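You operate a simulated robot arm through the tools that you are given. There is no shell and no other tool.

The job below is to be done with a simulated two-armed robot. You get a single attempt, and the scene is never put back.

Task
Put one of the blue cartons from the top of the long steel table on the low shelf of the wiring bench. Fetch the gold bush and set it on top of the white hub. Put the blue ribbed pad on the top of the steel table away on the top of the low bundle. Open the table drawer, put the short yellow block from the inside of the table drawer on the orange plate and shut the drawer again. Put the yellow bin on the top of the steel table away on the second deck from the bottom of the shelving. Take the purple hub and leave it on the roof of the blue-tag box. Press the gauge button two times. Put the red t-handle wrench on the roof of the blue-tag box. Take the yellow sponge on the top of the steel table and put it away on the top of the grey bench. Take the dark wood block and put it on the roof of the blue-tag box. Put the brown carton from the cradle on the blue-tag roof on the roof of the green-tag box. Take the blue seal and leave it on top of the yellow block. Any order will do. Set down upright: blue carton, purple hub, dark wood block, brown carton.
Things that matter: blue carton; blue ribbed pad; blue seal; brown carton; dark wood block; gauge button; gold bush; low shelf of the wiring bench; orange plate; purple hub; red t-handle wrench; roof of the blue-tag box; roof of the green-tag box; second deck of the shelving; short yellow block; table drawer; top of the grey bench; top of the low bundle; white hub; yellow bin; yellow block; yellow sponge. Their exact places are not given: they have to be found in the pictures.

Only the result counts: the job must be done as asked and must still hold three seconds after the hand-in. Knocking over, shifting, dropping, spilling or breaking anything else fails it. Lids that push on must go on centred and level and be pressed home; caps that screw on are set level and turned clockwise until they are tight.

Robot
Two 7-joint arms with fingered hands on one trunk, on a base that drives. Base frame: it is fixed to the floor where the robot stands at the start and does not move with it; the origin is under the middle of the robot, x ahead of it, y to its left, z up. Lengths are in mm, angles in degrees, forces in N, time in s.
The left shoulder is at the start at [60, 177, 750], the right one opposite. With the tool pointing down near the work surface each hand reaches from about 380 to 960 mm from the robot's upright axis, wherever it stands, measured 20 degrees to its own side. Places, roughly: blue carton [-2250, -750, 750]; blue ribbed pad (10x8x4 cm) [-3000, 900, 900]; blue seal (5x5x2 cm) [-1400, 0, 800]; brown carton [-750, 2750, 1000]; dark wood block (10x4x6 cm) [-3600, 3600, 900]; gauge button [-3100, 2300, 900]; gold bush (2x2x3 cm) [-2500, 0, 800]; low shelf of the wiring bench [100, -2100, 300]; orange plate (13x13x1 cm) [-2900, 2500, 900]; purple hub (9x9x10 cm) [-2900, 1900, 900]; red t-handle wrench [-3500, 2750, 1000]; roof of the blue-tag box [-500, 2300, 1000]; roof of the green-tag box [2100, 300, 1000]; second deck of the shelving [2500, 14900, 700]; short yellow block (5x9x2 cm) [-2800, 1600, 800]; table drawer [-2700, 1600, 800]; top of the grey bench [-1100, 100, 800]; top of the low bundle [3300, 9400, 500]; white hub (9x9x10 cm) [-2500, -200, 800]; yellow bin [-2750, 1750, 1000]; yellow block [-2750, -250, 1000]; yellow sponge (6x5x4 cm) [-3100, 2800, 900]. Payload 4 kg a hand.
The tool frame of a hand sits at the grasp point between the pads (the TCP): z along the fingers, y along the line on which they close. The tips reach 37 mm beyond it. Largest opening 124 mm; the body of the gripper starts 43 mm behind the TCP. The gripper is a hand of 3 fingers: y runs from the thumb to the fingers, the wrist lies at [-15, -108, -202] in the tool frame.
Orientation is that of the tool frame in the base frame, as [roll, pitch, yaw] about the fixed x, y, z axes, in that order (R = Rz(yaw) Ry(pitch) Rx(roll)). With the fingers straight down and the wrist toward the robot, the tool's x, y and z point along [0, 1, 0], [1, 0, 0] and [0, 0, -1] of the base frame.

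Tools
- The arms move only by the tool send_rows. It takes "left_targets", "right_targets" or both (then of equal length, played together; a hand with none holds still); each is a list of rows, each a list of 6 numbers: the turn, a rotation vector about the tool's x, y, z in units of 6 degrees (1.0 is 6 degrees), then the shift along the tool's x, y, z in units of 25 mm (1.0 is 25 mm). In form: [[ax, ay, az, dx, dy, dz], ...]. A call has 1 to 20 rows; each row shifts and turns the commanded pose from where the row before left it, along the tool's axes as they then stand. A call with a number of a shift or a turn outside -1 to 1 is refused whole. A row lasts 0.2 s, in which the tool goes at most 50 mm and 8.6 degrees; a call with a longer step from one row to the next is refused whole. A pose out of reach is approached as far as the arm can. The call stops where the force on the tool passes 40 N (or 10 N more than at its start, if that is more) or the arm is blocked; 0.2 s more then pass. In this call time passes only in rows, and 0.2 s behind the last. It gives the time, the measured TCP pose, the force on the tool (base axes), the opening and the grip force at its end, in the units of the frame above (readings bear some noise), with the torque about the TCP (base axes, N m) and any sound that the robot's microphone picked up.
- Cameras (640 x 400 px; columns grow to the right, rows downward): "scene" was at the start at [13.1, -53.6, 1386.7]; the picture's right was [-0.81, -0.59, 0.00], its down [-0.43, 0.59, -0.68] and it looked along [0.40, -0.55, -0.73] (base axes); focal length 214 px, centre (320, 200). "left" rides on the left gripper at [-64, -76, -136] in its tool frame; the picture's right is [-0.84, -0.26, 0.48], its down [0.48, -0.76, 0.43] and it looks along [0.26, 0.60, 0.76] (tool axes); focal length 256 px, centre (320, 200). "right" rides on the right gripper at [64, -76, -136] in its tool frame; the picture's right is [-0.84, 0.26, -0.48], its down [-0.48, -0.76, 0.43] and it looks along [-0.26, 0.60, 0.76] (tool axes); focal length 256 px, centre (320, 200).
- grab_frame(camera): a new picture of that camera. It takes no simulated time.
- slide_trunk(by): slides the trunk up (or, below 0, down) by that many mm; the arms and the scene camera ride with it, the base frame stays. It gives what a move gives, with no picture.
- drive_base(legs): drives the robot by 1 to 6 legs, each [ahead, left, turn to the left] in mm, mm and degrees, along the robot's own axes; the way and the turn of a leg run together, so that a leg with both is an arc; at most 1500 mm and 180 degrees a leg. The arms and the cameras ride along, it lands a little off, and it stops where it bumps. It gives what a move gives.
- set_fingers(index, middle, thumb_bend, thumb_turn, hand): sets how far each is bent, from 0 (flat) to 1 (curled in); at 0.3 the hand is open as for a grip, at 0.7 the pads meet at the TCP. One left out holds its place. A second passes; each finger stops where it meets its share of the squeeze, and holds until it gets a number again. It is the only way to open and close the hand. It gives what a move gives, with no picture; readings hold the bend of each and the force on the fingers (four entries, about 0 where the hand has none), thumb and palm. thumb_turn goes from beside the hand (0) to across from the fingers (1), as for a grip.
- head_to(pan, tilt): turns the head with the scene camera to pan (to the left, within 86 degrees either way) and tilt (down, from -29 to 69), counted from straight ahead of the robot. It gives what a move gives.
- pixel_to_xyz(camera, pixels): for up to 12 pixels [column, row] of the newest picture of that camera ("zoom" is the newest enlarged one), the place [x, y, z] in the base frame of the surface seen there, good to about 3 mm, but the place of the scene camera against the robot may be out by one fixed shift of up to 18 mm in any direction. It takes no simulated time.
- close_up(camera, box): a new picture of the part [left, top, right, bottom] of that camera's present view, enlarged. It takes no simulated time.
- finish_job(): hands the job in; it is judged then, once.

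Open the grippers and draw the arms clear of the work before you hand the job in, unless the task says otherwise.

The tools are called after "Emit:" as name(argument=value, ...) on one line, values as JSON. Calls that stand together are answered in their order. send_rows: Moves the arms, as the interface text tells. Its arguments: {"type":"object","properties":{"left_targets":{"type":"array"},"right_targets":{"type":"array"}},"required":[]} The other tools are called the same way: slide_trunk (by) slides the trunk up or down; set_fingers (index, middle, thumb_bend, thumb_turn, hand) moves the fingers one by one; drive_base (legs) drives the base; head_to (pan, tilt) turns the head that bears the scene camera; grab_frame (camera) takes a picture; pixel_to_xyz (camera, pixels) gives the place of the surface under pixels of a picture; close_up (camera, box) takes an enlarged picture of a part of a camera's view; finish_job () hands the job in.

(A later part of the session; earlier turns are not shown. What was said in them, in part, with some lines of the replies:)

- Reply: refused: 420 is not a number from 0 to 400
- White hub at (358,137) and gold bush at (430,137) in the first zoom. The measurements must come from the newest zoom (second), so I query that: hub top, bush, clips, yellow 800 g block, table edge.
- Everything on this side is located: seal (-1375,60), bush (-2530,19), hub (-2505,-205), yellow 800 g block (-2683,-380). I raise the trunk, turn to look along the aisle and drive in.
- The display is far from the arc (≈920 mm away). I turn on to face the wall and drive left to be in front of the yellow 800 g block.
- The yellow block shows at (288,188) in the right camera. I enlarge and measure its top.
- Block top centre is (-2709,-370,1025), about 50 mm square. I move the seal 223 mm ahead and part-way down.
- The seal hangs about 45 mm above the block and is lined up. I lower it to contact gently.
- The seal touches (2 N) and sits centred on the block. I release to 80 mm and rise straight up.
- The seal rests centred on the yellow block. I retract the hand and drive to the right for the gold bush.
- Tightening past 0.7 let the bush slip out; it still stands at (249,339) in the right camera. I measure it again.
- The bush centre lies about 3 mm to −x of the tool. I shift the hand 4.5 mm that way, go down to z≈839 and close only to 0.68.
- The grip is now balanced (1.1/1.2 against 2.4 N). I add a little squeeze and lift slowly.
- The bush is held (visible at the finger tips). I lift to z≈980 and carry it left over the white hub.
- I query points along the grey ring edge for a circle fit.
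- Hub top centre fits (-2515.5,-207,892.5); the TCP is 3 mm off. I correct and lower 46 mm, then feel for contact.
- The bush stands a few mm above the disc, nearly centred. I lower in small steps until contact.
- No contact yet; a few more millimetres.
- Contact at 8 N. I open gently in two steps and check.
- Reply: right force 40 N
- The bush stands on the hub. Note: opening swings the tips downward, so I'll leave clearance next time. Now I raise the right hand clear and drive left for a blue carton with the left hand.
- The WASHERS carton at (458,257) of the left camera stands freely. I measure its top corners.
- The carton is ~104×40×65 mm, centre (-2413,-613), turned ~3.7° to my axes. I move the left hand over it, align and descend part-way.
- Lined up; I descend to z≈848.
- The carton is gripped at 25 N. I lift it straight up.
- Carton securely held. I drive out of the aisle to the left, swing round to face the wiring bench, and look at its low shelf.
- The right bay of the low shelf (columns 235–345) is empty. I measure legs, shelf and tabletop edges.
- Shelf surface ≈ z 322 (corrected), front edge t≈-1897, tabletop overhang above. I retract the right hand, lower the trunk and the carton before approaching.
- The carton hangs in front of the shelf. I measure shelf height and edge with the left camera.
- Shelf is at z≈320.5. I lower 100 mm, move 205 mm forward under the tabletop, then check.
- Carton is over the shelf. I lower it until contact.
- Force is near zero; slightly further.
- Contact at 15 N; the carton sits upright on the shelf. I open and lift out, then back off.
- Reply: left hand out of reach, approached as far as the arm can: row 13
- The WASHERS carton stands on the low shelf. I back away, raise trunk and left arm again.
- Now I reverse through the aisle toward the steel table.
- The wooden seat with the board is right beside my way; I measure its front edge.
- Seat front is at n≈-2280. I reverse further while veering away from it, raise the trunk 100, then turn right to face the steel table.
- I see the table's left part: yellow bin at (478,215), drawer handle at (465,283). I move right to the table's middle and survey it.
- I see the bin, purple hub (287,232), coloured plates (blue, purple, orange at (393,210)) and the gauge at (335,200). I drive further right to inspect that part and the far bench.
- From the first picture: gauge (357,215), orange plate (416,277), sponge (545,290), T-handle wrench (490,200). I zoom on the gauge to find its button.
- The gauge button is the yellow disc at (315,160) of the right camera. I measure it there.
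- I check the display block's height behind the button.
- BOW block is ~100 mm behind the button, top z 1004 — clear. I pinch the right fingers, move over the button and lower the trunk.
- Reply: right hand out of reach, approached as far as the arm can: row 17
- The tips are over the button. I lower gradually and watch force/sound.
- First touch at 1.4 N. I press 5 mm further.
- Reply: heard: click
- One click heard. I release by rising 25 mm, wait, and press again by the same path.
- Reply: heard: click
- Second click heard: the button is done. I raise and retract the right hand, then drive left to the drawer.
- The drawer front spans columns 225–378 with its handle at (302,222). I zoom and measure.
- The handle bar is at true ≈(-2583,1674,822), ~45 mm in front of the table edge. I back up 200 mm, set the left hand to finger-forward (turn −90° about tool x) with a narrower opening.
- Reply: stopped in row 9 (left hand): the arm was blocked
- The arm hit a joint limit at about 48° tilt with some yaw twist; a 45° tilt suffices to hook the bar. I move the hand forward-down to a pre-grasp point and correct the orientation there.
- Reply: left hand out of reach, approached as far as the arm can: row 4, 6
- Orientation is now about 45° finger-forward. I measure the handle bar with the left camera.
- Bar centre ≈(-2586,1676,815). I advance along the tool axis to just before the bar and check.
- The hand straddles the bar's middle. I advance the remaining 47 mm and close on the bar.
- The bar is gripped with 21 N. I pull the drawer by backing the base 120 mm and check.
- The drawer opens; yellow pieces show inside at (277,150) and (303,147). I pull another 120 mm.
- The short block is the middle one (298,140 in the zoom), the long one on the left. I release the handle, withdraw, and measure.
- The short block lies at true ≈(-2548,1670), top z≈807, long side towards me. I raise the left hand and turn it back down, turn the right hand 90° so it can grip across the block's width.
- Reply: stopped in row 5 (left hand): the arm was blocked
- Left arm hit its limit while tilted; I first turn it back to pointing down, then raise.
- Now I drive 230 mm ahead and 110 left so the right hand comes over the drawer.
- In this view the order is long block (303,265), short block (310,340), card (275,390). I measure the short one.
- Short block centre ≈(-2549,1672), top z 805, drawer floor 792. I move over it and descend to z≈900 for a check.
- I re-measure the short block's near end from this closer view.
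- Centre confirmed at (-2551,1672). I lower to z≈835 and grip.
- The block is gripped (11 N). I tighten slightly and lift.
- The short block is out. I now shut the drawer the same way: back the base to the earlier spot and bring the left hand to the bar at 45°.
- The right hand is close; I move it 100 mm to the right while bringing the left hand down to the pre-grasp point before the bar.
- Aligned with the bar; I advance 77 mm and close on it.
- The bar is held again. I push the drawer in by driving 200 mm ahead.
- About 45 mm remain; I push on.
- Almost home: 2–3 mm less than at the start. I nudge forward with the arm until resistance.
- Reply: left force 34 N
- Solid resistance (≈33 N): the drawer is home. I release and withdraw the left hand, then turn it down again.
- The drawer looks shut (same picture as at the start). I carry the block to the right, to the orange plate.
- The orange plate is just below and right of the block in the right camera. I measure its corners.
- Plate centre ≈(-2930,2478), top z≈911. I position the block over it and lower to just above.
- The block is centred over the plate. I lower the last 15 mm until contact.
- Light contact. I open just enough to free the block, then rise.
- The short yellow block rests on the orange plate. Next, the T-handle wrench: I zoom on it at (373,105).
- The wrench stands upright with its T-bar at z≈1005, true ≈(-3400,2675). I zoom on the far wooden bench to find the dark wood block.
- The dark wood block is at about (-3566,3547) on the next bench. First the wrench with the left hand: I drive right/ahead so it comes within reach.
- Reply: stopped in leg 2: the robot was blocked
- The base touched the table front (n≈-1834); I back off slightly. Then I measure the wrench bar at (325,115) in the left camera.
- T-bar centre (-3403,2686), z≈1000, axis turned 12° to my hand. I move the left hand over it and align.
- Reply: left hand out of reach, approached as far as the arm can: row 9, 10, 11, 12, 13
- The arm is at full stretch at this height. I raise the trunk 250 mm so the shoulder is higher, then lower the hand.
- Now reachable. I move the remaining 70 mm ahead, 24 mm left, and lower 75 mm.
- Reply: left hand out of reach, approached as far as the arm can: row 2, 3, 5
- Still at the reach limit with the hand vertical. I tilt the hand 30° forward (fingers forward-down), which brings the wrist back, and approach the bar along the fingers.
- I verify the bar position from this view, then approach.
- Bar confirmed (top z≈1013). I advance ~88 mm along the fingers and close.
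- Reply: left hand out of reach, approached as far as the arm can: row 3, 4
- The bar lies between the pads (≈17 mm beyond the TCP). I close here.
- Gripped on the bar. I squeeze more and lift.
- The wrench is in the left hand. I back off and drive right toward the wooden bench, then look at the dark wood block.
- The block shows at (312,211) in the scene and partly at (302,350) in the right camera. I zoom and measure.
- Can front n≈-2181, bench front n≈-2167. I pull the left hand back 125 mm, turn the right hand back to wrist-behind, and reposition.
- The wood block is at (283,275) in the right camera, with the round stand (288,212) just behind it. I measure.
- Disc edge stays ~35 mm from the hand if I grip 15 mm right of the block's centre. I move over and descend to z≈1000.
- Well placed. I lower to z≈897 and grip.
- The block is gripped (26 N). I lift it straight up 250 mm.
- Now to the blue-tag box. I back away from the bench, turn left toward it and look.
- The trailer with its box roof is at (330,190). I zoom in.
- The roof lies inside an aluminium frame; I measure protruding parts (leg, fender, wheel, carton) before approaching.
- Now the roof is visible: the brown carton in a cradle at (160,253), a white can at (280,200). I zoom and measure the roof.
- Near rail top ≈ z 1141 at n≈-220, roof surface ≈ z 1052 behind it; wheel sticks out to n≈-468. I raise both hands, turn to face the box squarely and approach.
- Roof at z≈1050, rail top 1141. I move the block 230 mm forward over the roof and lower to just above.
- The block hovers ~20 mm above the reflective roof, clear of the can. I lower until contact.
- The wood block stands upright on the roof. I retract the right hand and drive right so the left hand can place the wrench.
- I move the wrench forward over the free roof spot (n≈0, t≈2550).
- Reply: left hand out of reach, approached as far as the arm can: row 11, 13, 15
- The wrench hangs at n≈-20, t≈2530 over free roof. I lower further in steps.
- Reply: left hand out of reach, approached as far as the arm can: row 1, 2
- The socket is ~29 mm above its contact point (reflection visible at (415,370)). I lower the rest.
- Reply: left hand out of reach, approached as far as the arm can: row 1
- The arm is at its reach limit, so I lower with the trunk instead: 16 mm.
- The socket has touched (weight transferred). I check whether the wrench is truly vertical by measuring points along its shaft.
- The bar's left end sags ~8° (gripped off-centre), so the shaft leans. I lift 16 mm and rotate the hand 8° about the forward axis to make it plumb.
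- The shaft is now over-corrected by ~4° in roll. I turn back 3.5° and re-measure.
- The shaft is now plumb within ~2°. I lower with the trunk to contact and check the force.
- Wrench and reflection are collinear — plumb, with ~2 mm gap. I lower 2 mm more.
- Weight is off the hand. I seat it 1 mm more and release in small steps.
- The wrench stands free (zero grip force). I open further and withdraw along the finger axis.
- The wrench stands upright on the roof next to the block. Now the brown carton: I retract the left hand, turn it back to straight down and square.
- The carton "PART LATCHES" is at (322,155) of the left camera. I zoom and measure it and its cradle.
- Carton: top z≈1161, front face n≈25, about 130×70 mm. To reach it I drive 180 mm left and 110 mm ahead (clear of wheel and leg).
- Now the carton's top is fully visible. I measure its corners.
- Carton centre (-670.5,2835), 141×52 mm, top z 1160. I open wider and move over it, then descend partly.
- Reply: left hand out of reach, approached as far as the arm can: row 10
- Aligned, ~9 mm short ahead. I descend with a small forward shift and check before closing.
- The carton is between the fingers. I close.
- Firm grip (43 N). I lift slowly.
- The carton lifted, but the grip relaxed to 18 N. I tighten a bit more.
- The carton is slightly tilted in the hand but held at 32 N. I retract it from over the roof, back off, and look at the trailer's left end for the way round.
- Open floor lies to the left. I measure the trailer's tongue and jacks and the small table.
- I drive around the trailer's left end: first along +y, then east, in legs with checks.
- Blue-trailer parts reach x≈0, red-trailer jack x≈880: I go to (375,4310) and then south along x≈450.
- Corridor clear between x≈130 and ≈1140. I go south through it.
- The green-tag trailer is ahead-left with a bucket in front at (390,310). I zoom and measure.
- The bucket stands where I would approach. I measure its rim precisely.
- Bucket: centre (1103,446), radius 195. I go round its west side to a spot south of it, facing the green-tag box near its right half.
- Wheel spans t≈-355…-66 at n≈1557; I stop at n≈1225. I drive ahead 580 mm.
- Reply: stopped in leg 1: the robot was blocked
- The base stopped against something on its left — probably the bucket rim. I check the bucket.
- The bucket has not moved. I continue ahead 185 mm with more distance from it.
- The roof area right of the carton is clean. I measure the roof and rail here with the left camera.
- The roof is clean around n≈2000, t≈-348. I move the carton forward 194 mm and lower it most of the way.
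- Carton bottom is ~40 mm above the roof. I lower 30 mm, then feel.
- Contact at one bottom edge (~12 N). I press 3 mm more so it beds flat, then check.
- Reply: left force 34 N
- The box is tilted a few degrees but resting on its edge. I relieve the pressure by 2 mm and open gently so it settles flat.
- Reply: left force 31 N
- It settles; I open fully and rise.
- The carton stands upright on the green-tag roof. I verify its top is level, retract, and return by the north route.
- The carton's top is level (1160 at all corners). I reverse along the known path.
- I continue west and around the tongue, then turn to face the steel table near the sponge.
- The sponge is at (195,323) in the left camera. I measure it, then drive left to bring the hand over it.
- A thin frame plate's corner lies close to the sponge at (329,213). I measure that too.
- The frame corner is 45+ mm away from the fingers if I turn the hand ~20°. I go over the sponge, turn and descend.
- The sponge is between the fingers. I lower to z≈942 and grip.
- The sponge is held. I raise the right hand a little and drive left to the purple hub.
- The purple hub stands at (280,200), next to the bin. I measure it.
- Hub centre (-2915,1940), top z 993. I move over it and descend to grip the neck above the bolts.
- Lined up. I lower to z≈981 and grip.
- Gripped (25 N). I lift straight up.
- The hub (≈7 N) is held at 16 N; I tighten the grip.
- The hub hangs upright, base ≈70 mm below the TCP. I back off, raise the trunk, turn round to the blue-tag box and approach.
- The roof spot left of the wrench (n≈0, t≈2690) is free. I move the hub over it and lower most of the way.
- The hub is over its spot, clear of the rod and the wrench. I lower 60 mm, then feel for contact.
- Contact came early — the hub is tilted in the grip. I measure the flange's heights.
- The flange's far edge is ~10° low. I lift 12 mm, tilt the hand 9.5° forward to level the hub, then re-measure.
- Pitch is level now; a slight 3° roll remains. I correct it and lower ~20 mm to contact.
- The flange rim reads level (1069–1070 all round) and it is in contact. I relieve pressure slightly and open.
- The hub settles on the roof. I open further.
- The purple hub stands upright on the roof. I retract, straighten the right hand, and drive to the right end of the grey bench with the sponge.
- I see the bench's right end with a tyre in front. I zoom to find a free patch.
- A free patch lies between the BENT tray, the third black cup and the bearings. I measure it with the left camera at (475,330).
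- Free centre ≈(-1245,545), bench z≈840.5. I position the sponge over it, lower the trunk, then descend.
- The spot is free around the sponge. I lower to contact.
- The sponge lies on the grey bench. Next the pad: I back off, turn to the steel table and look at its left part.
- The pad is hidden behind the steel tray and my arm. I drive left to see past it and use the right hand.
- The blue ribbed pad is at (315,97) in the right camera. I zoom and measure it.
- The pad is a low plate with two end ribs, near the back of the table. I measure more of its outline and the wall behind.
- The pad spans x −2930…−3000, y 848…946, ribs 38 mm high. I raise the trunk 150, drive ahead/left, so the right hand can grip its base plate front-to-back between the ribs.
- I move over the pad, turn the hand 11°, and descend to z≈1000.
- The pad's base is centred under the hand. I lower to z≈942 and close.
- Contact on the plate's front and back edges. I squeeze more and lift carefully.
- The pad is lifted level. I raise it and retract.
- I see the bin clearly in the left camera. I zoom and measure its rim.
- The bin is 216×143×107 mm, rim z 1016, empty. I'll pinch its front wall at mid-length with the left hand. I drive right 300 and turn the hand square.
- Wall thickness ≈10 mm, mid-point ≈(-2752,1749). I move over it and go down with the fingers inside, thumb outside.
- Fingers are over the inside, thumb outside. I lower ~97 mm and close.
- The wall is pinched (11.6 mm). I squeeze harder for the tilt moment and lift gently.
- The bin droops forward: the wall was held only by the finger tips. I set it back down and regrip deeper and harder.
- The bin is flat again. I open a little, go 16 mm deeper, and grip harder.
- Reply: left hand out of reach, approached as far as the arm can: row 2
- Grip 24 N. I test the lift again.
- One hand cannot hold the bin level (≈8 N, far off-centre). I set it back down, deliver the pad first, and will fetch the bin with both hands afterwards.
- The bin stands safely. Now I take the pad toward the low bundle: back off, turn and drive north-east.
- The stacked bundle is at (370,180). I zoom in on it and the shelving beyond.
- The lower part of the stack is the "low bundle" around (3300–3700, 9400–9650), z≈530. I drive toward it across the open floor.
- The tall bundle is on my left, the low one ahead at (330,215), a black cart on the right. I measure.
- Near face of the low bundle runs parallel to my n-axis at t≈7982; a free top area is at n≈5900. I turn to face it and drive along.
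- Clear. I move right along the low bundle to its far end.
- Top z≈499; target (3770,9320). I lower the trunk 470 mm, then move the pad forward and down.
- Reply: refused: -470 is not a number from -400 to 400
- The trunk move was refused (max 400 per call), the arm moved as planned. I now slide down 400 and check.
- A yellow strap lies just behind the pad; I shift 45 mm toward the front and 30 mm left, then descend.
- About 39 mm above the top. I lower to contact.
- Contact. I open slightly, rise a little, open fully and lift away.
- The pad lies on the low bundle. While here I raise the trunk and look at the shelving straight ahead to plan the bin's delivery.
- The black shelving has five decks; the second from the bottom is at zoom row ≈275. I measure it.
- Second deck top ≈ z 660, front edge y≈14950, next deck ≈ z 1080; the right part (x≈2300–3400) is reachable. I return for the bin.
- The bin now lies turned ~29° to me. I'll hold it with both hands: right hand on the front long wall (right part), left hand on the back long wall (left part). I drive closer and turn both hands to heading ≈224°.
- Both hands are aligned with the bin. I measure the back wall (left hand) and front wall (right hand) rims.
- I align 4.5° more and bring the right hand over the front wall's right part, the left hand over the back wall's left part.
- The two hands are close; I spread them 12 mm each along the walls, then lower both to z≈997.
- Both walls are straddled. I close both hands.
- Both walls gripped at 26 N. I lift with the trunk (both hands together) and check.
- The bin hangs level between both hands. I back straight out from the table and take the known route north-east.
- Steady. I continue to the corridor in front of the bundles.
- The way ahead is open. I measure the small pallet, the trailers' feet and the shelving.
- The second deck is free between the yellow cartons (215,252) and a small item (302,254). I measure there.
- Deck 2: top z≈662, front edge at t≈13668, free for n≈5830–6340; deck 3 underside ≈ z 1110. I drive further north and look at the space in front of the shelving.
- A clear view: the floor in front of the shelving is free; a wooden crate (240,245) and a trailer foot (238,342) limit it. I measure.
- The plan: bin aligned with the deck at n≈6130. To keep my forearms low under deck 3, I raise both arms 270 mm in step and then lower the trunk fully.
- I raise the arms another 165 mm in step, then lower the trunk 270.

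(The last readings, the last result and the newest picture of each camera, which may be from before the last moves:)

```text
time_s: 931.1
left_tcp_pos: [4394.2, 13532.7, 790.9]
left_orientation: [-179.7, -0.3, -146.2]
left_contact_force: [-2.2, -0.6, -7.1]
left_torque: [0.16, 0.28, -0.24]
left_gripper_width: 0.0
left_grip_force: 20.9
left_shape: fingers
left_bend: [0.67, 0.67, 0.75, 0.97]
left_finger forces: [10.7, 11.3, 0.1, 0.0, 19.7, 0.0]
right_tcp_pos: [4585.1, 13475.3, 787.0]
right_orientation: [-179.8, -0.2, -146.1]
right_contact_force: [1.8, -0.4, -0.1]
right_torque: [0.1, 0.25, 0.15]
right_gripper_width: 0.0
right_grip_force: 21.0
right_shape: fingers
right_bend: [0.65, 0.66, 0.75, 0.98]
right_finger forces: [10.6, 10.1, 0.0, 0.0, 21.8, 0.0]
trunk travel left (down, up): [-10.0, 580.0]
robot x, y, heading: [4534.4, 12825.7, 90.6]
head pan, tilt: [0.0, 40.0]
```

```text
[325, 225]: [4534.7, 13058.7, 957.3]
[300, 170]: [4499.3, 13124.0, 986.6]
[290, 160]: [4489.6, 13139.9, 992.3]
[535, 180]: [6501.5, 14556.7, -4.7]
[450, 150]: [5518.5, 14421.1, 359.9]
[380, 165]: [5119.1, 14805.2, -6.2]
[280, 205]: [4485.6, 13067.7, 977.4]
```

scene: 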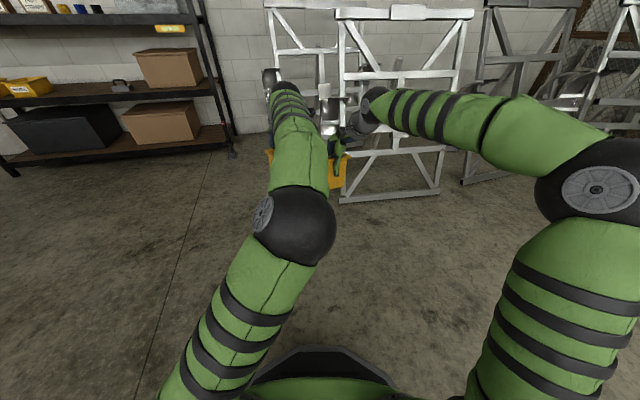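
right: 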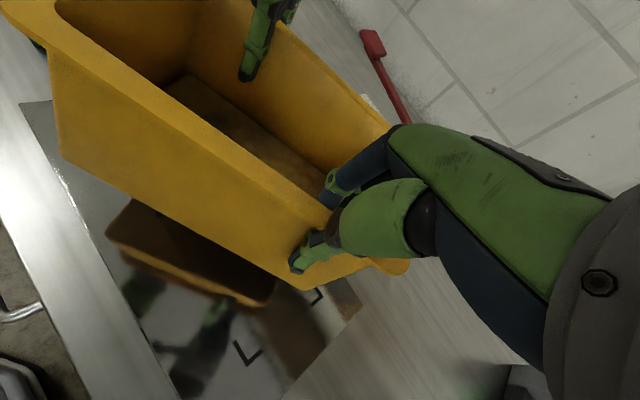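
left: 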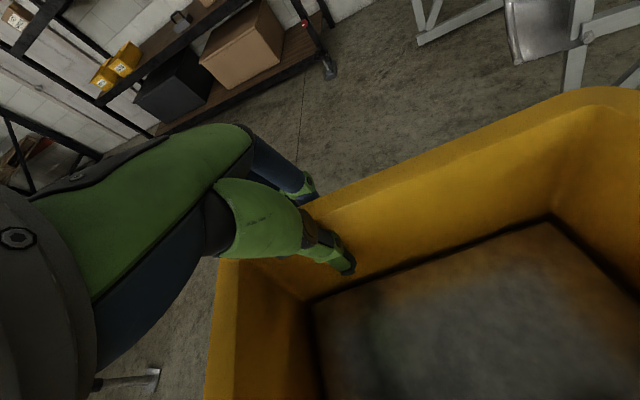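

Forearms are now low and nearly horizontal. I turn so the bin's long side parallels the shelf, and drive to a point just before it.

Emit:
drive_base(legs=[[0, 0, -19.4], [180, 1185, 0], [180, 1185, 0]])

Emit:
grab_frame(camera="left")

Emit:
head_to(pan=20, tilt=20)

Emit:
grab_frame(camera="scene")

```text
time_s: 943.6
left_tcp_pos: [2574.6, 14615.0, 790.0]
left_orientation: [-179.6, -0.3, -166.0]
left_contact_force: [-0.9, 0.7, -7.6]
left_torque: [0.21, 0.24, -0.2]
left_gripper_width: 0.0
left_grip_force: 19.9
left_shape: fingers
left_bend: [0.67, 0.67, 0.75, 0.97]
left_finger forces: [10.2, 11.0, 0.1, 0.1, 19.2, 0.0]
right_tcp_pos: [2736.2, 14497.9, 787.7]
right_orientation: [-179.8, -0.2, -165.9]
right_contact_force: [1.9, -0.6, -1.2]
right_torque: [0.16, 0.21, 0.12]
right_gripper_width: 0.0
right_grip_force: 21.1
right_shape: fingers
right_bend: [0.65, 0.66, 0.75, 0.98]
right_finger forces: [10.4, 9.9, 0.1, 0.0, 21.2, 0.0]
trunk travel left (down, up): [-10.0, 580.0]
robot x, y, heading: [2469.3, 13908.6, 71.2]
head pan, tilt: [0.0, 40.0]
```

```text
taken
```

left: 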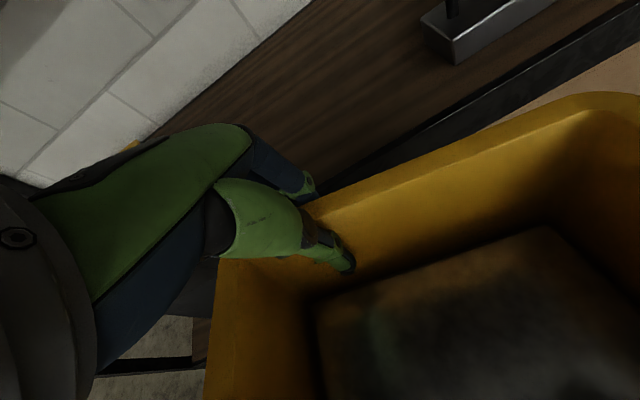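

```text
time_s: 944.5
left_tcp_pos: [2575.0, 14613.9, 788.7]
left_orientation: [-179.7, -0.3, -165.9]
left_contact_force: [-0.3, -0.1, -7.3]
left_torque: [0.25, 0.21, -0.2]
left_gripper_width: 0.0
left_grip_force: 20.4
left_shape: fingers
left_bend: [0.67, 0.67, 0.75, 0.97]
left_finger forces: [10.0, 10.7, 0.0, 0.0, 19.5, 0.0]
right_tcp_pos: [2735.8, 14498.7, 786.8]
right_orientation: [-179.7, -0.1, -165.8]
right_contact_force: [1.3, -0.2, -2.2]
right_torque: [0.15, 0.21, 0.14]
right_gripper_width: 0.0
right_grip_force: 21.0
right_shape: fingers
right_bend: [0.65, 0.66, 0.75, 0.98]
right_finger forces: [10.4, 10.1, 0.0, 0.0, 20.7, 0.1]
trunk travel left (down, up): [-10.0, 580.0]
robot x, y, heading: [2466.6, 13903.5, 71.0]
head pan, tilt: [20.0, 20.0]
```

```text
taken
```

scene: 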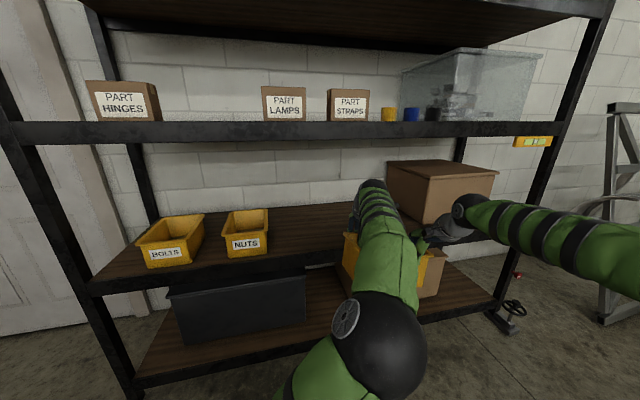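

Deck 2 is right in front. I measure the NUTS bin's edge, the small tool, the deck height and the deck-3 beam.

Emit:
pixel_to_xyz(camera="scene", pixels=[[268, 245], [268, 215], [300, 225], [320, 245], [320, 256], [300, 132], [300, 142], [320, 210], [160, 285], [345, 210]])

Emit:
pixel_to_xyz(camera="left", pixels=[[330, 120], [400, 80], [450, 45], [430, 25], [470, 55], [250, 100], [380, 150], [350, 165], [560, 80]])

```text
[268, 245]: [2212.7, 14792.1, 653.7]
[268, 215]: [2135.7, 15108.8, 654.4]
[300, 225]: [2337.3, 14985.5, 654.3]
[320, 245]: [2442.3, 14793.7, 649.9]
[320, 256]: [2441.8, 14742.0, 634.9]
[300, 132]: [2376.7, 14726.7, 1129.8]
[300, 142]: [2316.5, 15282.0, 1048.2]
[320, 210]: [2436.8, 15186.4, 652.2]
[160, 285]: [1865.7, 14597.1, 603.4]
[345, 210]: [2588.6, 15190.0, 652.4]
```

```text
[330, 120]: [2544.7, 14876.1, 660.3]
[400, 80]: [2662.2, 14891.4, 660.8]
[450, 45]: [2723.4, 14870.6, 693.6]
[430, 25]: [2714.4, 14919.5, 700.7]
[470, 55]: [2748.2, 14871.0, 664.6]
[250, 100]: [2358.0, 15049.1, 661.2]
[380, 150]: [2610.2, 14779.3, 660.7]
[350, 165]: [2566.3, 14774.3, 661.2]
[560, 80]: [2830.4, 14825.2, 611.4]
```

Deck z=661, free n 5830–6325, front edge t≈13658. I shift the bin left 107 mm and closer, then insert it.

Emit:
drive_base(legs=[[25, 144, 0]])

Emit:
grab_frame(camera="left")

Emit:
grab_frame(camera="scene")

```text
time_s: 945.8
left_tcp_pos: [2445.2, 14684.9, 789.4]
left_orientation: [-179.6, -0.3, -165.9]
left_contact_force: [-0.4, 0.6, -7.0]
left_torque: [0.22, 0.24, -0.2]
left_gripper_width: 0.2
left_grip_force: 19.6
left_shape: fingers
left_bend: [0.67, 0.67, 0.75, 0.97]
left_finger forces: [10.1, 10.9, 0.1, 0.0, 19.3, 0.0]
right_tcp_pos: [2606.1, 14568.6, 788.0]
right_orientation: [-179.7, -0.1, -165.7]
right_contact_force: [1.3, -0.4, -1.0]
right_torque: [0.17, 0.21, 0.11]
right_gripper_width: 0.3
right_grip_force: 21.1
right_shape: fingers
right_bend: [0.65, 0.66, 0.75, 0.98]
right_finger forces: [10.4, 10.0, 0.0, 0.0, 20.9, 0.0]
trunk travel left (down, up): [-10.0, 580.0]
robot x, y, heading: [2342.1, 13974.7, 71.2]
head pan, tilt: [20.0, 20.0]
```

```text
taken
```

left: 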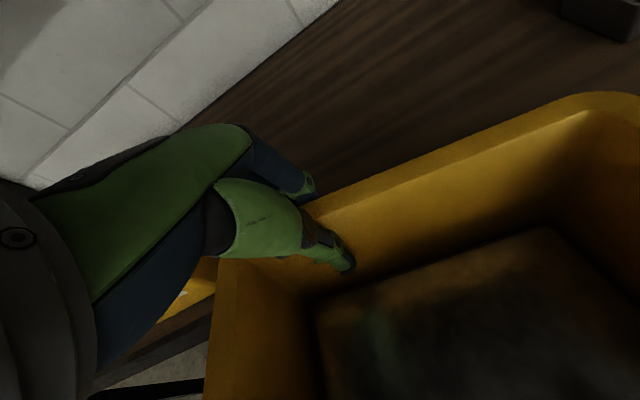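

```text
taken
```

scene: 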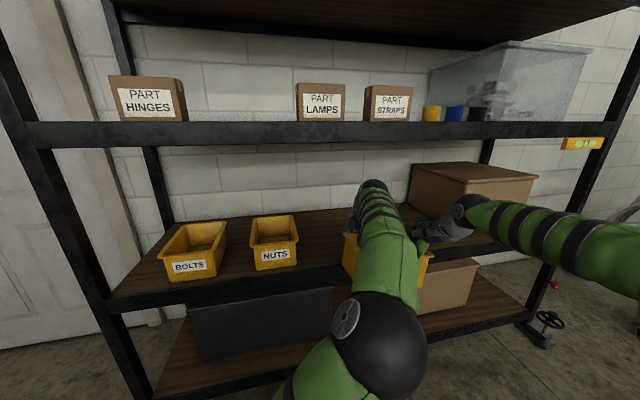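

The bin is at n≈6084. I move straight in by 195 mm.

Emit:
drive_base(legs=[[140, 92, 0]])

Emit:
grab_frame(camera="right")

Emit:
grab_frame(camera="scene")

```text
time_s: 947.2
left_tcp_pos: [2399.5, 14845.9, 788.3]
left_orientation: [-179.6, -0.3, -165.7]
left_contact_force: [-1.1, 0.5, -7.1]
left_torque: [0.24, 0.17, -0.21]
left_gripper_width: 0.0
left_grip_force: 20.2
left_shape: fingers
left_bend: [0.67, 0.67, 0.75, 0.97]
left_finger forces: [10.0, 10.8, 0.0, 0.0, 19.3, 0.1]
right_tcp_pos: [2559.5, 14729.6, 787.1]
right_orientation: [-179.8, -0.1, -165.8]
right_contact_force: [0.6, 0.0, -0.3]
right_torque: [0.17, 0.21, 0.15]
right_gripper_width: 0.0
right_grip_force: 20.5
right_shape: fingers
right_bend: [0.65, 0.66, 0.75, 0.98]
right_finger forces: [10.6, 10.1, 0.0, 0.0, 20.8, 0.0]
trunk travel left (down, up): [-10.0, 580.0]
robot x, y, heading: [2293.4, 14138.0, 71.0]
head pan, tilt: [20.0, 20.0]
```

```text
taken
```

right: 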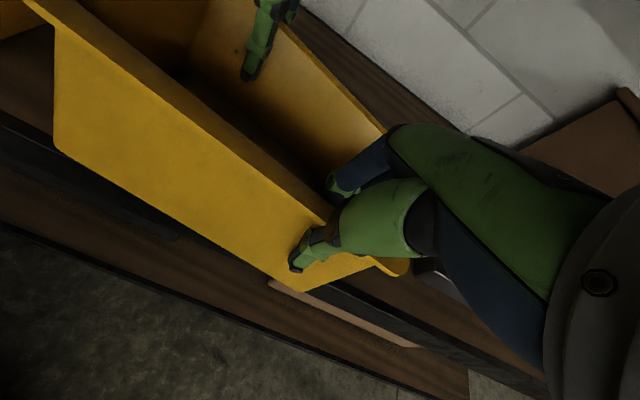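

```text
taken
```

scene: 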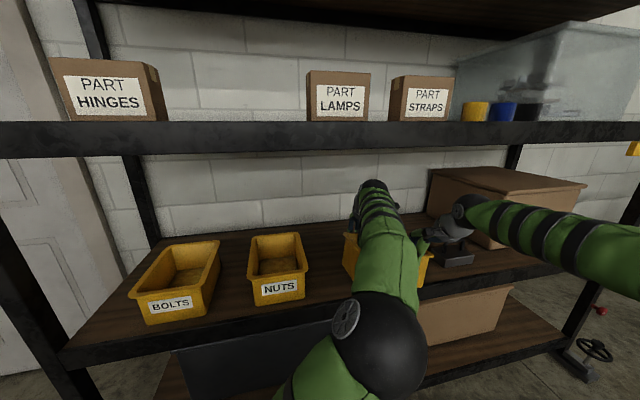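

The bin is ~27 mm short of flush with the deck edge. I go 45 mm further in.

Emit:
drive_base(legs=[[38, 25, 0]])

Emit:
grab_frame(camera="right")

Emit:
grab_frame(camera="left")

```text
time_s: 948.2
left_tcp_pos: [2388.6, 14892.2, 788.8]
left_orientation: [-179.6, -0.4, -165.8]
left_contact_force: [0.4, 0.3, -6.7]
left_torque: [0.18, 0.21, -0.18]
left_gripper_width: 0.0
left_grip_force: 19.6
left_shape: fingers
left_bend: [0.67, 0.67, 0.75, 0.97]
left_finger forces: [10.0, 10.5, 0.1, 0.1, 19.4, 0.1]
right_tcp_pos: [2549.1, 14774.4, 786.7]
right_orientation: [-179.7, -0.1, -165.8]
right_contact_force: [0.9, 0.3, 0.2]
right_torque: [0.2, 0.24, 0.19]
right_gripper_width: 0.0
right_grip_force: 20.1
right_shape: fingers
right_bend: [0.65, 0.66, 0.75, 0.98]
right_finger forces: [10.5, 10.0, 0.0, 0.0, 20.5, 0.0]
trunk travel left (down, up): [-10.0, 580.0]
robot x, y, heading: [2283.5, 14183.6, 71.1]
head pan, tilt: [20.0, 20.0]
```

```text
taken
```

right: 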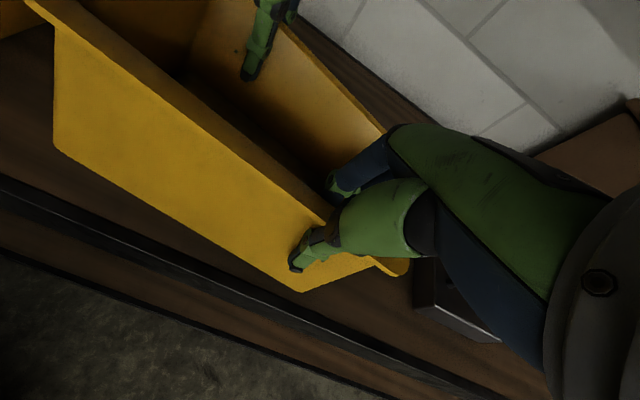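

```text
taken
```

left: 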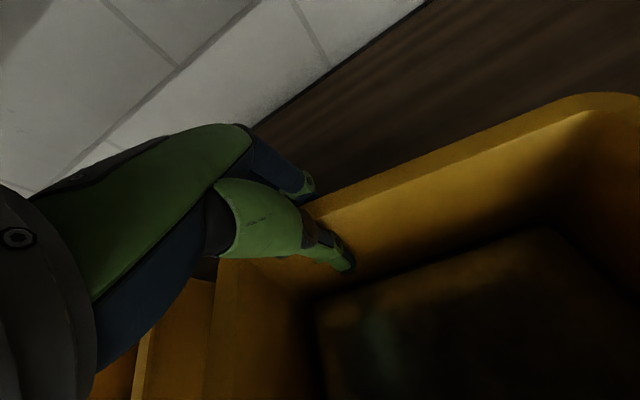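

Now it is inside the edge. A yellow box (NUTS) shows beside our bin in the left camera; I check the gap before lowering.

Emit:
pixel_to_xyz(camera="left", pixels=[[150, 350], [185, 300], [140, 385], [205, 300], [222, 330], [225, 290], [195, 360], [110, 370]])

Emit:
pixel_to_xyz(camera="right", pixels=[[60, 150], [290, 285], [300, 320], [100, 190], [440, 300], [420, 270], [200, 250], [180, 300]])

```text
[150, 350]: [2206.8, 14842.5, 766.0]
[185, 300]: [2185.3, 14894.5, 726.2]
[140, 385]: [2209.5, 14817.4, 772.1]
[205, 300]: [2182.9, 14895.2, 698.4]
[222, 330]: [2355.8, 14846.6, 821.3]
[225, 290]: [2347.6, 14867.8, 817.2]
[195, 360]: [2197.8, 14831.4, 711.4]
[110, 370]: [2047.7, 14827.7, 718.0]
```

```text
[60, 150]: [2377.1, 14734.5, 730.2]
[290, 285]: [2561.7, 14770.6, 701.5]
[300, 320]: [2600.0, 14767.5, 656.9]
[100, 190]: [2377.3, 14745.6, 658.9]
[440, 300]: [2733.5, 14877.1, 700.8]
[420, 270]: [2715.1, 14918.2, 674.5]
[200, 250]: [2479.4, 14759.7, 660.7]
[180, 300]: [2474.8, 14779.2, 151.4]
```

Gaps are fine (145 mm to NUTS, ~120 mm to the tool). I lower both hands together 28 mm, then feel for contact.

Emit:
send_rows(left_targets=[[0, 0, 0, 0, 0, 0.5], [0, 0, 0, 0, 0, 0.5], [0, 0, 0, 0, 0, 0.12]], right_targets=[[0, 0, 0, 0, 0, 0.5], [0, 0, 0, 0, 0, 0.5], [0, 0, 0, 0, 0, 0.12]])

Emit:
grab_frame(camera="right")

```text
time_s: 949.0
left_tcp_pos: [2388.9, 14890.4, 762.6]
left_orientation: [-179.8, -0.4, -165.9]
left_contact_force: [2.7, -3.6, -4.0]
left_torque: [0.55, -0.12, -0.31]
left_gripper_width: 0.1
left_grip_force: 26.0
left_shape: fingers
left_bend: [0.66, 0.66, 0.75, 0.97]
left_finger forces: [12.2, 11.4, 0.1, 0.1, 27.9, 0.0]
right_tcp_pos: [2548.9, 14774.3, 761.5]
right_orientation: [180.0, -0.2, -165.7]
right_contact_force: [-3.9, -0.3, 7.2]
right_torque: [0.76, 0.13, 0.3]
right_gripper_width: 0.0
right_grip_force: 27.2
right_shape: fingers
right_bend: [0.64, 0.65, 0.75, 0.96]
right_finger forces: [13.2, 14.4, 0.0, 0.0, 26.5, 0.0]
trunk travel left (down, up): [-10.0, 580.0]
robot x, y, heading: [2282.0, 14182.4, 71.0]
head pan, tilt: [20.0, 20.0]
```

```text
taken
```

right: 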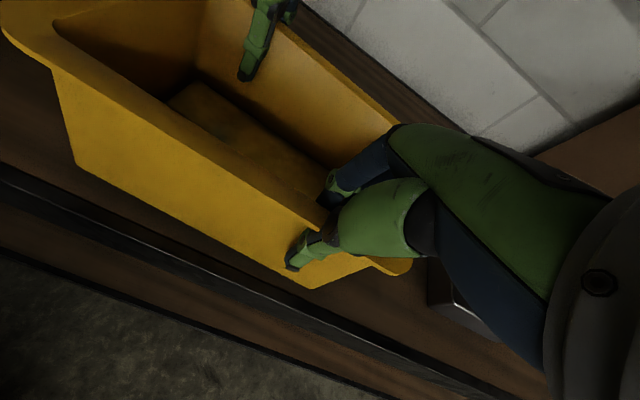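

First contact. I lower 4 mm more so it sits flat.

Emit:
send_rows(left_targets=[[0, 0, 0, 0, 0, 0.1], [0, 0, 0, 0, 0, 0.08]], right_targets=[[0, 0, 0, 0, 0, 0.06], [0, 0, 0, 0, 0, 0.04]])

Emit:
pixel_to_xyz(camera="right", pixels=[[80, 155], [300, 285], [310, 300], [60, 175], [200, 225], [190, 245]])

```text
time_s: 949.6
left_tcp_pos: [2389.8, 14890.6, 759.0]
left_orientation: [-179.7, -0.3, -165.8]
left_contact_force: [0.8, -4.4, -3.0]
left_torque: [0.63, -0.09, -0.26]
left_gripper_width: 0.5
left_grip_force: 26.4
left_shape: fingers
left_bend: [0.66, 0.66, 0.74, 0.98]
left_finger forces: [12.6, 11.8, 0.0, 0.0, 28.7, 0.0]
right_tcp_pos: [2550.2, 14772.8, 756.6]
right_orientation: [-179.9, 0.0, -165.7]
right_contact_force: [-5.3, 3.0, 5.6]
right_torque: [0.83, 0.11, 0.29]
right_gripper_width: 0.0
right_grip_force: 27.6
right_shape: fingers
right_bend: [0.64, 0.65, 0.75, 0.96]
right_finger forces: [13.9, 15.3, 0.0, 0.0, 26.1, 0.1]
trunk travel left (down, up): [-10.0, 580.0]
robot x, y, heading: [2283.0, 14178.5, 71.1]
head pan, tilt: [20.0, 20.0]
```

```text
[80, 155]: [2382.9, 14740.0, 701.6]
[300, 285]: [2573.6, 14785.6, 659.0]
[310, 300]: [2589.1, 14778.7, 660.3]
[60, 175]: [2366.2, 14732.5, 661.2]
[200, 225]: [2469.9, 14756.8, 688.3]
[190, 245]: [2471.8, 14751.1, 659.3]
```

It is down. I open the right hand, then the left.

Emit:
set_fingers(hand="right", index=0.55, middle=0.55, thumb_bend=0.55)

Emit:
set_fingers(hand="left", index=0.55, middle=0.55, thumb_bend=0.55)

Emit:
grab_frame(camera="right")

Emit:
grab_frame(camera="left")

```text
time_s: 950.6
left_tcp_pos: [2389.7, 14889.6, 758.0]
left_orientation: [-179.7, -0.3, -165.9]
left_contact_force: [-0.1, -1.3, -4.1]
left_torque: [0.52, -0.06, -0.13]
left_gripper_width: 0.1
left_grip_force: 23.3
left_shape: fingers
left_bend: [0.66, 0.66, 0.75, 0.98]
left_finger forces: [12.8, 10.3, 0.0, 0.0, 23.8, 0.0]
right_tcp_pos: [2549.9, 14773.7, 756.5]
right_orientation: [-179.8, -0.1, -165.8]
right_contact_force: [0.2, 1.3, -0.1]
right_torque: [-0.04, 0.02, 0.03]
right_gripper_width: 46.3
right_grip_force: 0.1
right_shape: fingers
right_bend: [0.55, 0.55, 0.55, 0.97]
right_finger forces: [0.0, 0.0, 0.1, 0.1, 0.0, 0.1]
trunk travel left (down, up): [-10.0, 580.0]
robot x, y, heading: [2283.0, 14179.2, 71.1]
head pan, tilt: [20.0, 20.0]
```

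```text
time_s: 951.6
left_tcp_pos: [2388.4, 14890.6, 757.2]
left_orientation: [-179.6, -0.3, -165.8]
left_contact_force: [0.0, 0.1, 0.1]
left_torque: [-0.02, -0.01, 0.02]
left_gripper_width: 46.4
left_grip_force: 0.0
left_shape: fingers
left_bend: [0.55, 0.55, 0.55, 0.98]
left_finger forces: [0.1, 0.0, 0.1, 0.0, 0.1, 0.1]
right_tcp_pos: [2549.9, 14773.5, 757.4]
right_orientation: [-179.8, 0.0, -165.8]
right_contact_force: [0.0, -0.2, -0.7]
right_torque: [-0.02, 0.0, -0.03]
right_gripper_width: 46.5
right_grip_force: 0.0
right_shape: fingers
right_bend: [0.55, 0.55, 0.55, 0.97]
right_finger forces: [0.1, 0.0, 0.0, 0.1, 0.0, 0.0]
trunk travel left (down, up): [-10.0, 580.0]
robot x, y, heading: [2283.0, 14180.8, 71.3]
head pan, tilt: [20.0, 20.0]
```

```text
taken
```

right: 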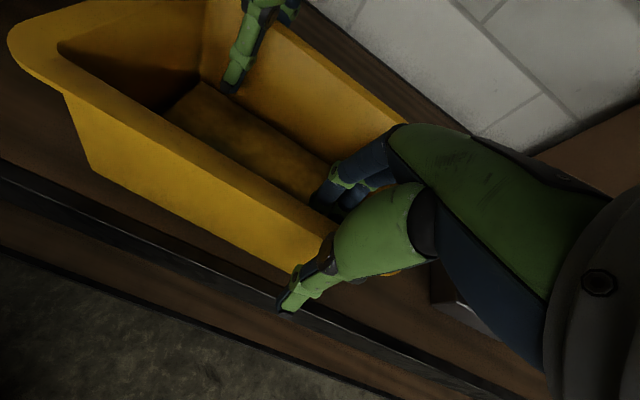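

```text
taken
```

left: 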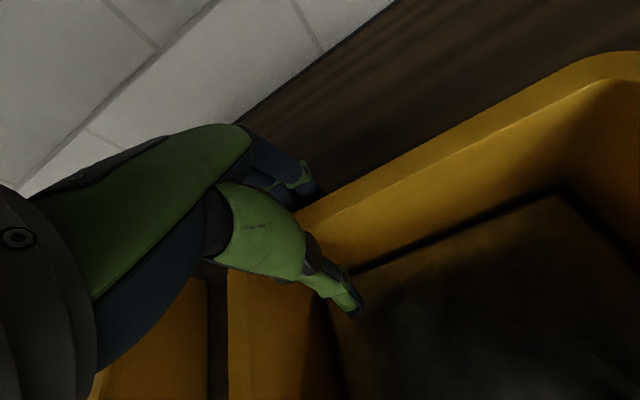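

The bin sits flat and free on the deck. I raise both hands 65 mm to clear the rim and back out along the shelf normal.

Emit:
send_rows(left_targets=[[0, 0, 0, 0, 0, -0.5], [0, 0, 0, 0, 0, -0.8], [0, 0, 0, 0, 0, -0.8], [0, 0, 0, 0, 0, -0.6]], right_targets=[[0, 0, 0, 0, 0, -0.5], [0, 0, 0, 0, 0, -0.8], [0, 0, 0, 0, 0, -0.8], [0, 0, 0, 0, 0, -0.6]])

Emit:
grab_frame(camera="left")

Emit:
grab_frame(camera="right")

```text
time_s: 952.6
left_tcp_pos: [2389.6, 14890.8, 824.8]
left_orientation: [-179.7, -0.3, -165.8]
left_contact_force: [-0.6, 0.5, -0.5]
left_torque: [0.0, 0.01, -0.01]
left_gripper_width: 46.2
left_grip_force: 0.0
left_shape: fingers
left_bend: [0.55, 0.55, 0.55, 0.98]
left_finger forces: [0.0, 0.0, 0.0, 0.0, 0.0, 0.0]
right_tcp_pos: [2550.3, 14773.3, 822.2]
right_orientation: [-179.8, -0.1, -165.9]
right_contact_force: [0.1, -0.6, 1.0]
right_torque: [0.04, -0.03, 0.0]
right_gripper_width: 46.6
right_grip_force: 0.1
right_shape: fingers
right_bend: [0.55, 0.55, 0.55, 0.97]
right_finger forces: [0.0, 0.0, 0.0, 0.0, 0.0, 0.0]
trunk travel left (down, up): [-10.0, 580.0]
robot x, y, heading: [2282.9, 14178.3, 70.8]
head pan, tilt: [20.0, 20.0]
```

```text
taken
```

left: 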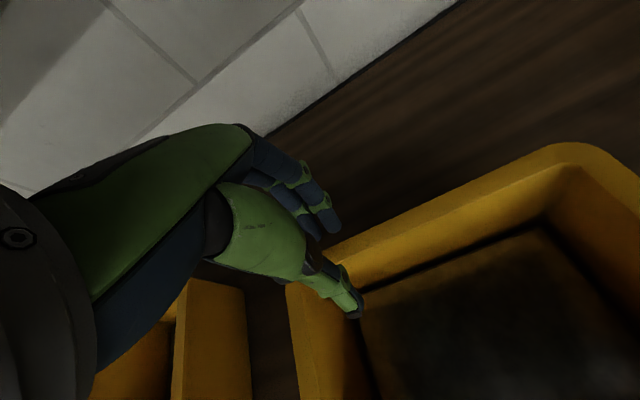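

```text
taken
```

right: 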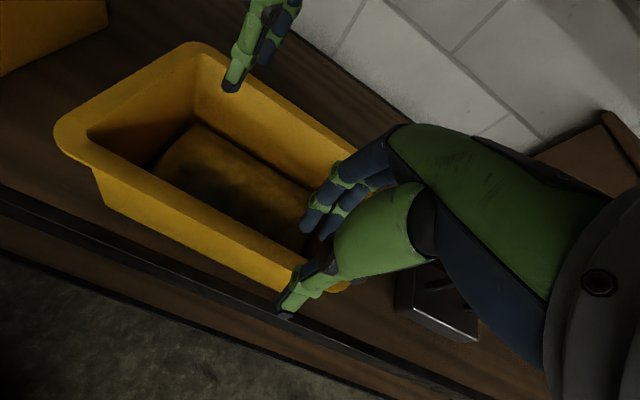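

I verify the rim height against the finger tips before backing out.

Emit:
pixel_to_xyz(camera="left", pixels=[[450, 200], [400, 230], [560, 155], [330, 240], [345, 310], [325, 225]])

Emit:
pixel_to_xyz(camera="right", pixels=[[230, 90], [310, 225], [290, 310], [280, 255], [200, 210], [240, 70]])

```text
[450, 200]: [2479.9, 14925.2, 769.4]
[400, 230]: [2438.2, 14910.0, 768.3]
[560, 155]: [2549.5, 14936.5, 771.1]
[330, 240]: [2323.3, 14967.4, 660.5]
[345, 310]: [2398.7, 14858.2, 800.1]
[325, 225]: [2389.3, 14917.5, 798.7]
```

```text
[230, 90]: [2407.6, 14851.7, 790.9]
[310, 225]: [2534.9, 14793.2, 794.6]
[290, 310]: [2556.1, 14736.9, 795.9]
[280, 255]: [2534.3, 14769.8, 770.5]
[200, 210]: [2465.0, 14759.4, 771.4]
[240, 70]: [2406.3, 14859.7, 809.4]
```

Tips are ~17 mm above the rim. I back out straight along the shelf normal.

Emit:
drive_base(legs=[[-251, -164, 0]])

Emit:
grab_frame(camera="right")

Emit:
head_to(pan=20, tilt=20)

Emit:
grab_frame(camera="scene")

```text
time_s: 954.6
left_tcp_pos: [2472.6, 14597.1, 825.3]
left_orientation: [-179.8, -0.3, -166.0]
left_contact_force: [0.3, -0.5, 0.1]
left_torque: [-0.01, 0.01, 0.0]
left_gripper_width: 46.3
left_grip_force: 0.1
left_shape: fingers
left_bend: [0.55, 0.55, 0.55, 0.98]
left_finger forces: [0.1, 0.0, 0.1, 0.1, 0.1, 0.0]
right_tcp_pos: [2632.5, 14480.9, 822.2]
right_orientation: [-179.8, 0.0, -166.0]
right_contact_force: [0.0, -0.1, 0.9]
right_torque: [0.03, -0.02, 0.0]
right_gripper_width: 46.3
right_grip_force: 0.1
right_shape: fingers
right_bend: [0.55, 0.55, 0.55, 0.97]
right_finger forces: [0.1, 0.0, 0.0, 0.0, 0.0, 0.1]
trunk travel left (down, up): [-10.0, 580.0]
robot x, y, heading: [2360.1, 13888.6, 71.1]
head pan, tilt: [20.0, 20.0]
```

```text
taken
```

right: 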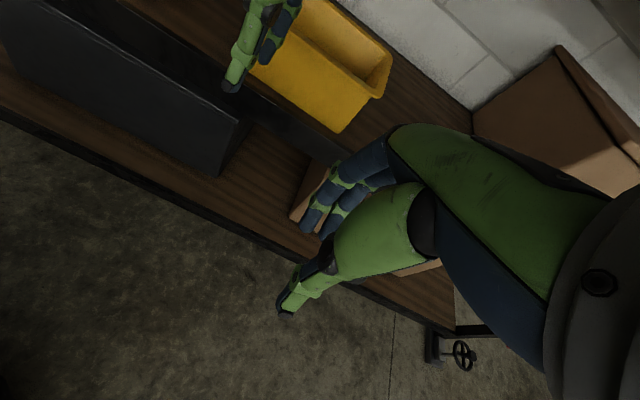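

```text
time_s: 955.2
left_tcp_pos: [2472.8, 14597.5, 825.8]
left_orientation: [-179.7, -0.4, -165.9]
left_contact_force: [-0.5, -1.3, 0.0]
left_torque: [0.02, -0.02, 0.0]
left_gripper_width: 46.2
left_grip_force: 0.1
left_shape: fingers
left_bend: [0.55, 0.55, 0.55, 0.98]
left_finger forces: [0.1, 0.0, 0.1, 0.1, 0.0, 0.1]
right_tcp_pos: [2631.7, 14481.0, 821.5]
right_orientation: [-179.8, -0.1, -166.0]
right_contact_force: [0.0, -0.8, 0.2]
right_torque: [-0.05, -0.02, -0.01]
right_gripper_width: 46.5
right_grip_force: 0.0
right_shape: fingers
right_bend: [0.55, 0.55, 0.55, 0.97]
right_finger forces: [0.0, 0.1, 0.1, 0.0, 0.0, 0.0]
trunk travel left (down, up): [-10.0, 580.0]
robot x, y, heading: [2362.3, 13886.5, 71.1]
head pan, tilt: [20.0, 20.0]
```

```text
taken
```

scene: 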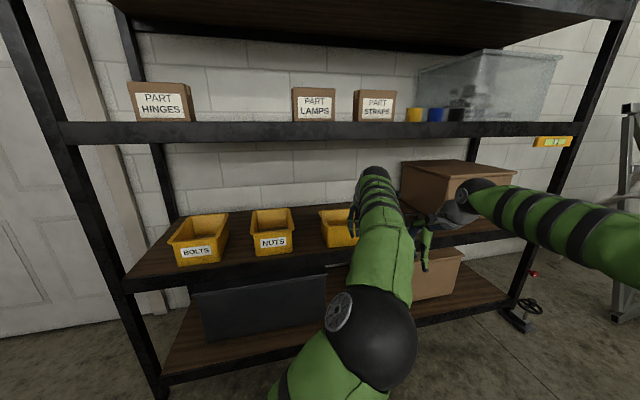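

The bin stands on the second deck next to NUTS, and all jobs are done. I open both grippers, back further away and hand in.

Emit:
drive_base(legs=[[-250, -100, 0]])

Emit:
set_fingers(hand="left", index=0.3, middle=0.3, thumb_bend=0.3)

Emit:
set_fingers(hand="right", index=0.3, middle=0.3, thumb_bend=0.3)

Emit:
grab_frame(camera="scene")

```text
time_s: 956.9
left_tcp_pos: [2478.7, 14386.6, 827.2]
left_orientation: [-179.9, -0.2, -164.0]
left_contact_force: [-0.6, -0.3, 0.2]
left_torque: [0.02, 0.0, 0.0]
left_gripper_width: 46.6
left_grip_force: 0.0
left_shape: fingers
left_bend: [0.55, 0.55, 0.55, 0.98]
left_finger forces: [0.0, 0.1, 0.1, 0.1, 0.1, 0.0]
right_tcp_pos: [2640.5, 14275.8, 824.6]
right_orientation: [179.9, 0.0, -163.7]
right_contact_force: [0.1, 0.0, -0.7]
right_torque: [0.01, -0.04, 0.02]
right_gripper_width: 46.6
right_grip_force: 0.2
right_shape: fingers
right_bend: [0.55, 0.55, 0.55, 0.98]
right_finger forces: [0.0, 0.1, 0.0, 0.0, 0.0, 0.0]
trunk travel left (down, up): [-10.0, 580.0]
robot x, y, heading: [2398.4, 13677.5, 73.2]
head pan, tilt: [20.0, 20.0]
stopped in leg 1: the robot was blocked; the commanded pose is now the measured one
```

```text
time_s: 957.9
left_tcp_pos: [2478.6, 14388.6, 826.9]
left_orientation: [-179.7, -0.2, -164.0]
left_contact_force: [0.1, -0.4, -1.1]
left_torque: [0.02, 0.01, -0.01]
left_gripper_width: 123.1
left_grip_force: 0.1
left_shape: fingers
left_bend: [0.3, 0.3, 0.3, 0.98]
left_finger forces: [0.0, 0.1, 0.0, 0.0, 0.1, 0.1]
right_tcp_pos: [2640.5, 14278.2, 824.9]
right_orientation: [179.9, -0.1, -163.7]
right_contact_force: [0.1, -0.1, -0.1]
right_torque: [0.02, -0.02, -0.01]
right_gripper_width: 46.4
right_grip_force: 0.1
right_shape: fingers
right_bend: [0.55, 0.55, 0.55, 0.98]
right_finger forces: [0.0, 0.0, 0.0, 0.0, 0.1, 0.1]
trunk travel left (down, up): [-10.0, 580.0]
robot x, y, heading: [2397.5, 13676.5, 73.2]
head pan, tilt: [20.0, 20.0]
```

```text
time_s: 958.9
left_tcp_pos: [2477.8, 14388.6, 826.7]
left_orientation: [-179.7, -0.2, -163.8]
left_contact_force: [-0.4, -0.3, 0.2]
left_torque: [-0.01, 0.0, 0.02]
left_gripper_width: 122.9
left_grip_force: 0.1
left_shape: fingers
left_bend: [0.3, 0.3, 0.3, 0.98]
left_finger forces: [0.1, 0.0, 0.0, 0.0, 0.0, 0.0]
right_tcp_pos: [2639.9, 14278.0, 824.9]
right_orientation: [179.9, -0.2, -163.6]
right_contact_force: [-0.7, 0.3, 0.6]
right_torque: [0.02, 0.0, 0.01]
right_gripper_width: 123.4
right_grip_force: 0.1
right_shape: fingers
right_bend: [0.3, 0.3, 0.3, 0.98]
right_finger forces: [0.1, 0.0, 0.0, 0.1, 0.0, 0.0]
trunk travel left (down, up): [-10.0, 580.0]
robot x, y, heading: [2395.2, 13676.7, 73.2]
head pan, tilt: [20.0, 20.0]
```

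```text
taken
```

scene: 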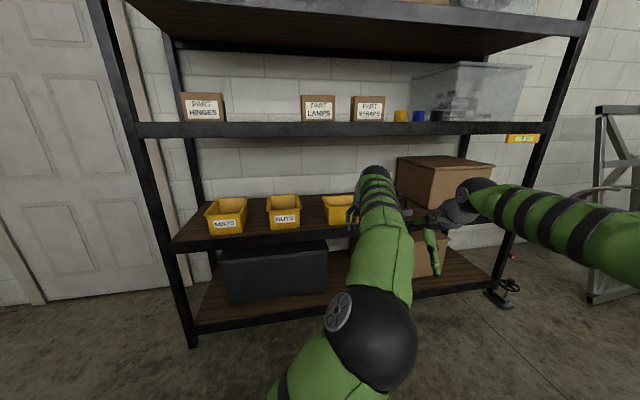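

The base touched the crate behind and stopped; I ease 50 mm forward off it, check the bin once more, and hand in.

Emit:
drive_base(legs=[[50, -20, 0]])

Emit:
head_to(pan=10, tilt=15)

Emit:
grab_frame(camera="scene")

Emit:
grab_frame(camera="right")

```text
time_s: 959.9
left_tcp_pos: [2512.3, 14428.7, 827.0]
left_orientation: [-179.8, -0.2, -164.0]
left_contact_force: [0.2, -0.3, -0.6]
left_torque: [0.0, 0.0, 0.03]
left_gripper_width: 123.1
left_grip_force: 0.1
left_shape: fingers
left_bend: [0.3, 0.3, 0.3, 0.98]
left_finger forces: [0.1, 0.0, 0.1, 0.0, 0.1, 0.0]
right_tcp_pos: [2673.3, 14318.1, 825.0]
right_orientation: [179.9, -0.1, -163.8]
right_contact_force: [0.4, -0.3, 0.4]
right_torque: [-0.03, 0.01, 0.01]
right_gripper_width: 123.1
right_grip_force: 0.0
right_shape: fingers
right_bend: [0.3, 0.3, 0.3, 0.98]
right_finger forces: [0.0, 0.1, 0.0, 0.0, 0.0, 0.0]
trunk travel left (down, up): [-10.0, 580.0]
robot x, y, heading: [2427.5, 13716.6, 72.9]
head pan, tilt: [20.0, 20.0]
```

```text
time_s: 960.6
left_tcp_pos: [2511.2, 14429.1, 827.7]
left_orientation: [-179.7, -0.2, -164.0]
left_contact_force: [0.2, 0.6, 0.3]
left_torque: [-0.01, -0.02, -0.02]
left_gripper_width: 123.2
left_grip_force: 0.1
left_shape: fingers
left_bend: [0.3, 0.3, 0.3, 0.98]
left_finger forces: [0.1, 0.0, 0.0, 0.0, 0.1, 0.1]
right_tcp_pos: [2673.9, 14317.6, 824.4]
right_orientation: [179.9, -0.1, -163.8]
right_contact_force: [0.7, -0.1, 0.3]
right_torque: [-0.02, -0.01, 0.0]
right_gripper_width: 122.8
right_grip_force: 0.2
right_shape: fingers
right_bend: [0.3, 0.3, 0.3, 0.98]
right_finger forces: [0.0, 0.0, 0.0, 0.0, 0.1, 0.1]
trunk travel left (down, up): [-10.0, 580.0]
robot x, y, heading: [2433.9, 13717.0, 73.0]
head pan, tilt: [10.0, 15.0]
```

```text
taken
```

scene: 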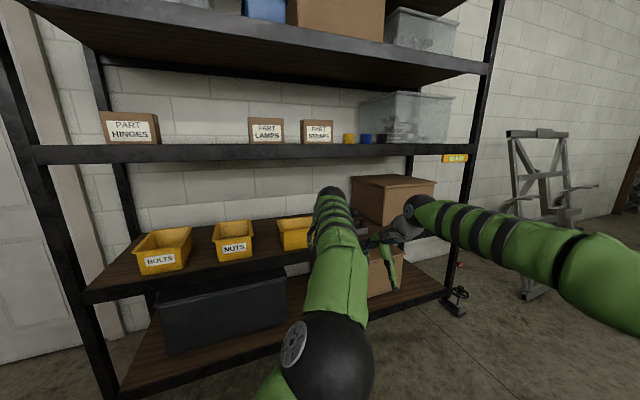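

```text
taken
```

right: 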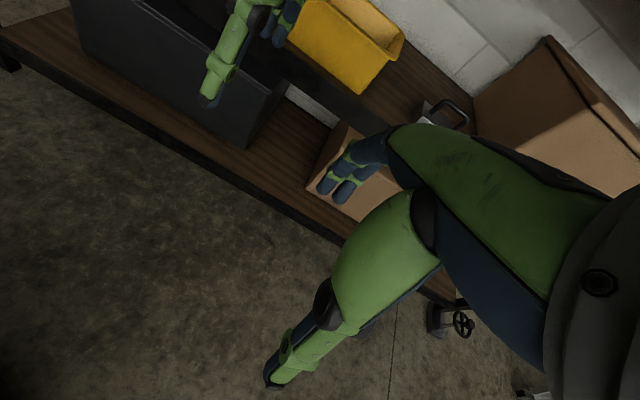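

The bin stands firmly on the second deck at (355,50) of the right picture, both grippers are open and clear. I hand the job in.

Emit:
finish_job()

```text
The job is handed in.
```

I worked through every item on the list and handed the job in. Three things could still count against it, and most placements were only checked right after I made them.

**What was done:**
- **Blue carton:** one blue carton (labelled WASHERS) stands upright on the low shelf of the wiring bench.
- **Gold bush:** it stands on top of the white hub.
- **Blue seal:** it lies centred on the yellow block.
- **Gauge button:** pressed twice, with a click heard each time.
- **Table drawer:** opened, the short yellow block taken out and set on the orange plate, and the drawer shut until it met firm resistance.
- **Blue-tag box roof:** the purple hub, red T-handle wrench and dark wood block are all on it. The hub and wood block are upright; the wrench is standing on its socket.
- **Brown carton:** it stands upright on the roof of the green-tag box, with its top measured level.
- **Yellow sponge:** it is on the grey bench.
- **Blue ribbed pad:** it is on the low bundle.
- **Yellow bin:** it is on the second deck of the shelving.

**What might count against it:**
- **Base contacts:** the base stopped against something three times. The first was the steel table. The second was probably the bucket by the green-tag box, which I re-measured within a few millimetres of where it had been. The third was the wooden crate by the shelving. I did not re-measure the table or the crate afterwards.
- **White hub:** while releasing the bush, the thumb pressed on the hub's rim with about 38 N. The hub did not appear to move.
- **Wrench:** it is balanced on a narrow base. It was still standing when I came back to the roof to place the purple hub.

Apart from the items on the blue-tag roof, I did not go back to recheck earlier placements before handing in.
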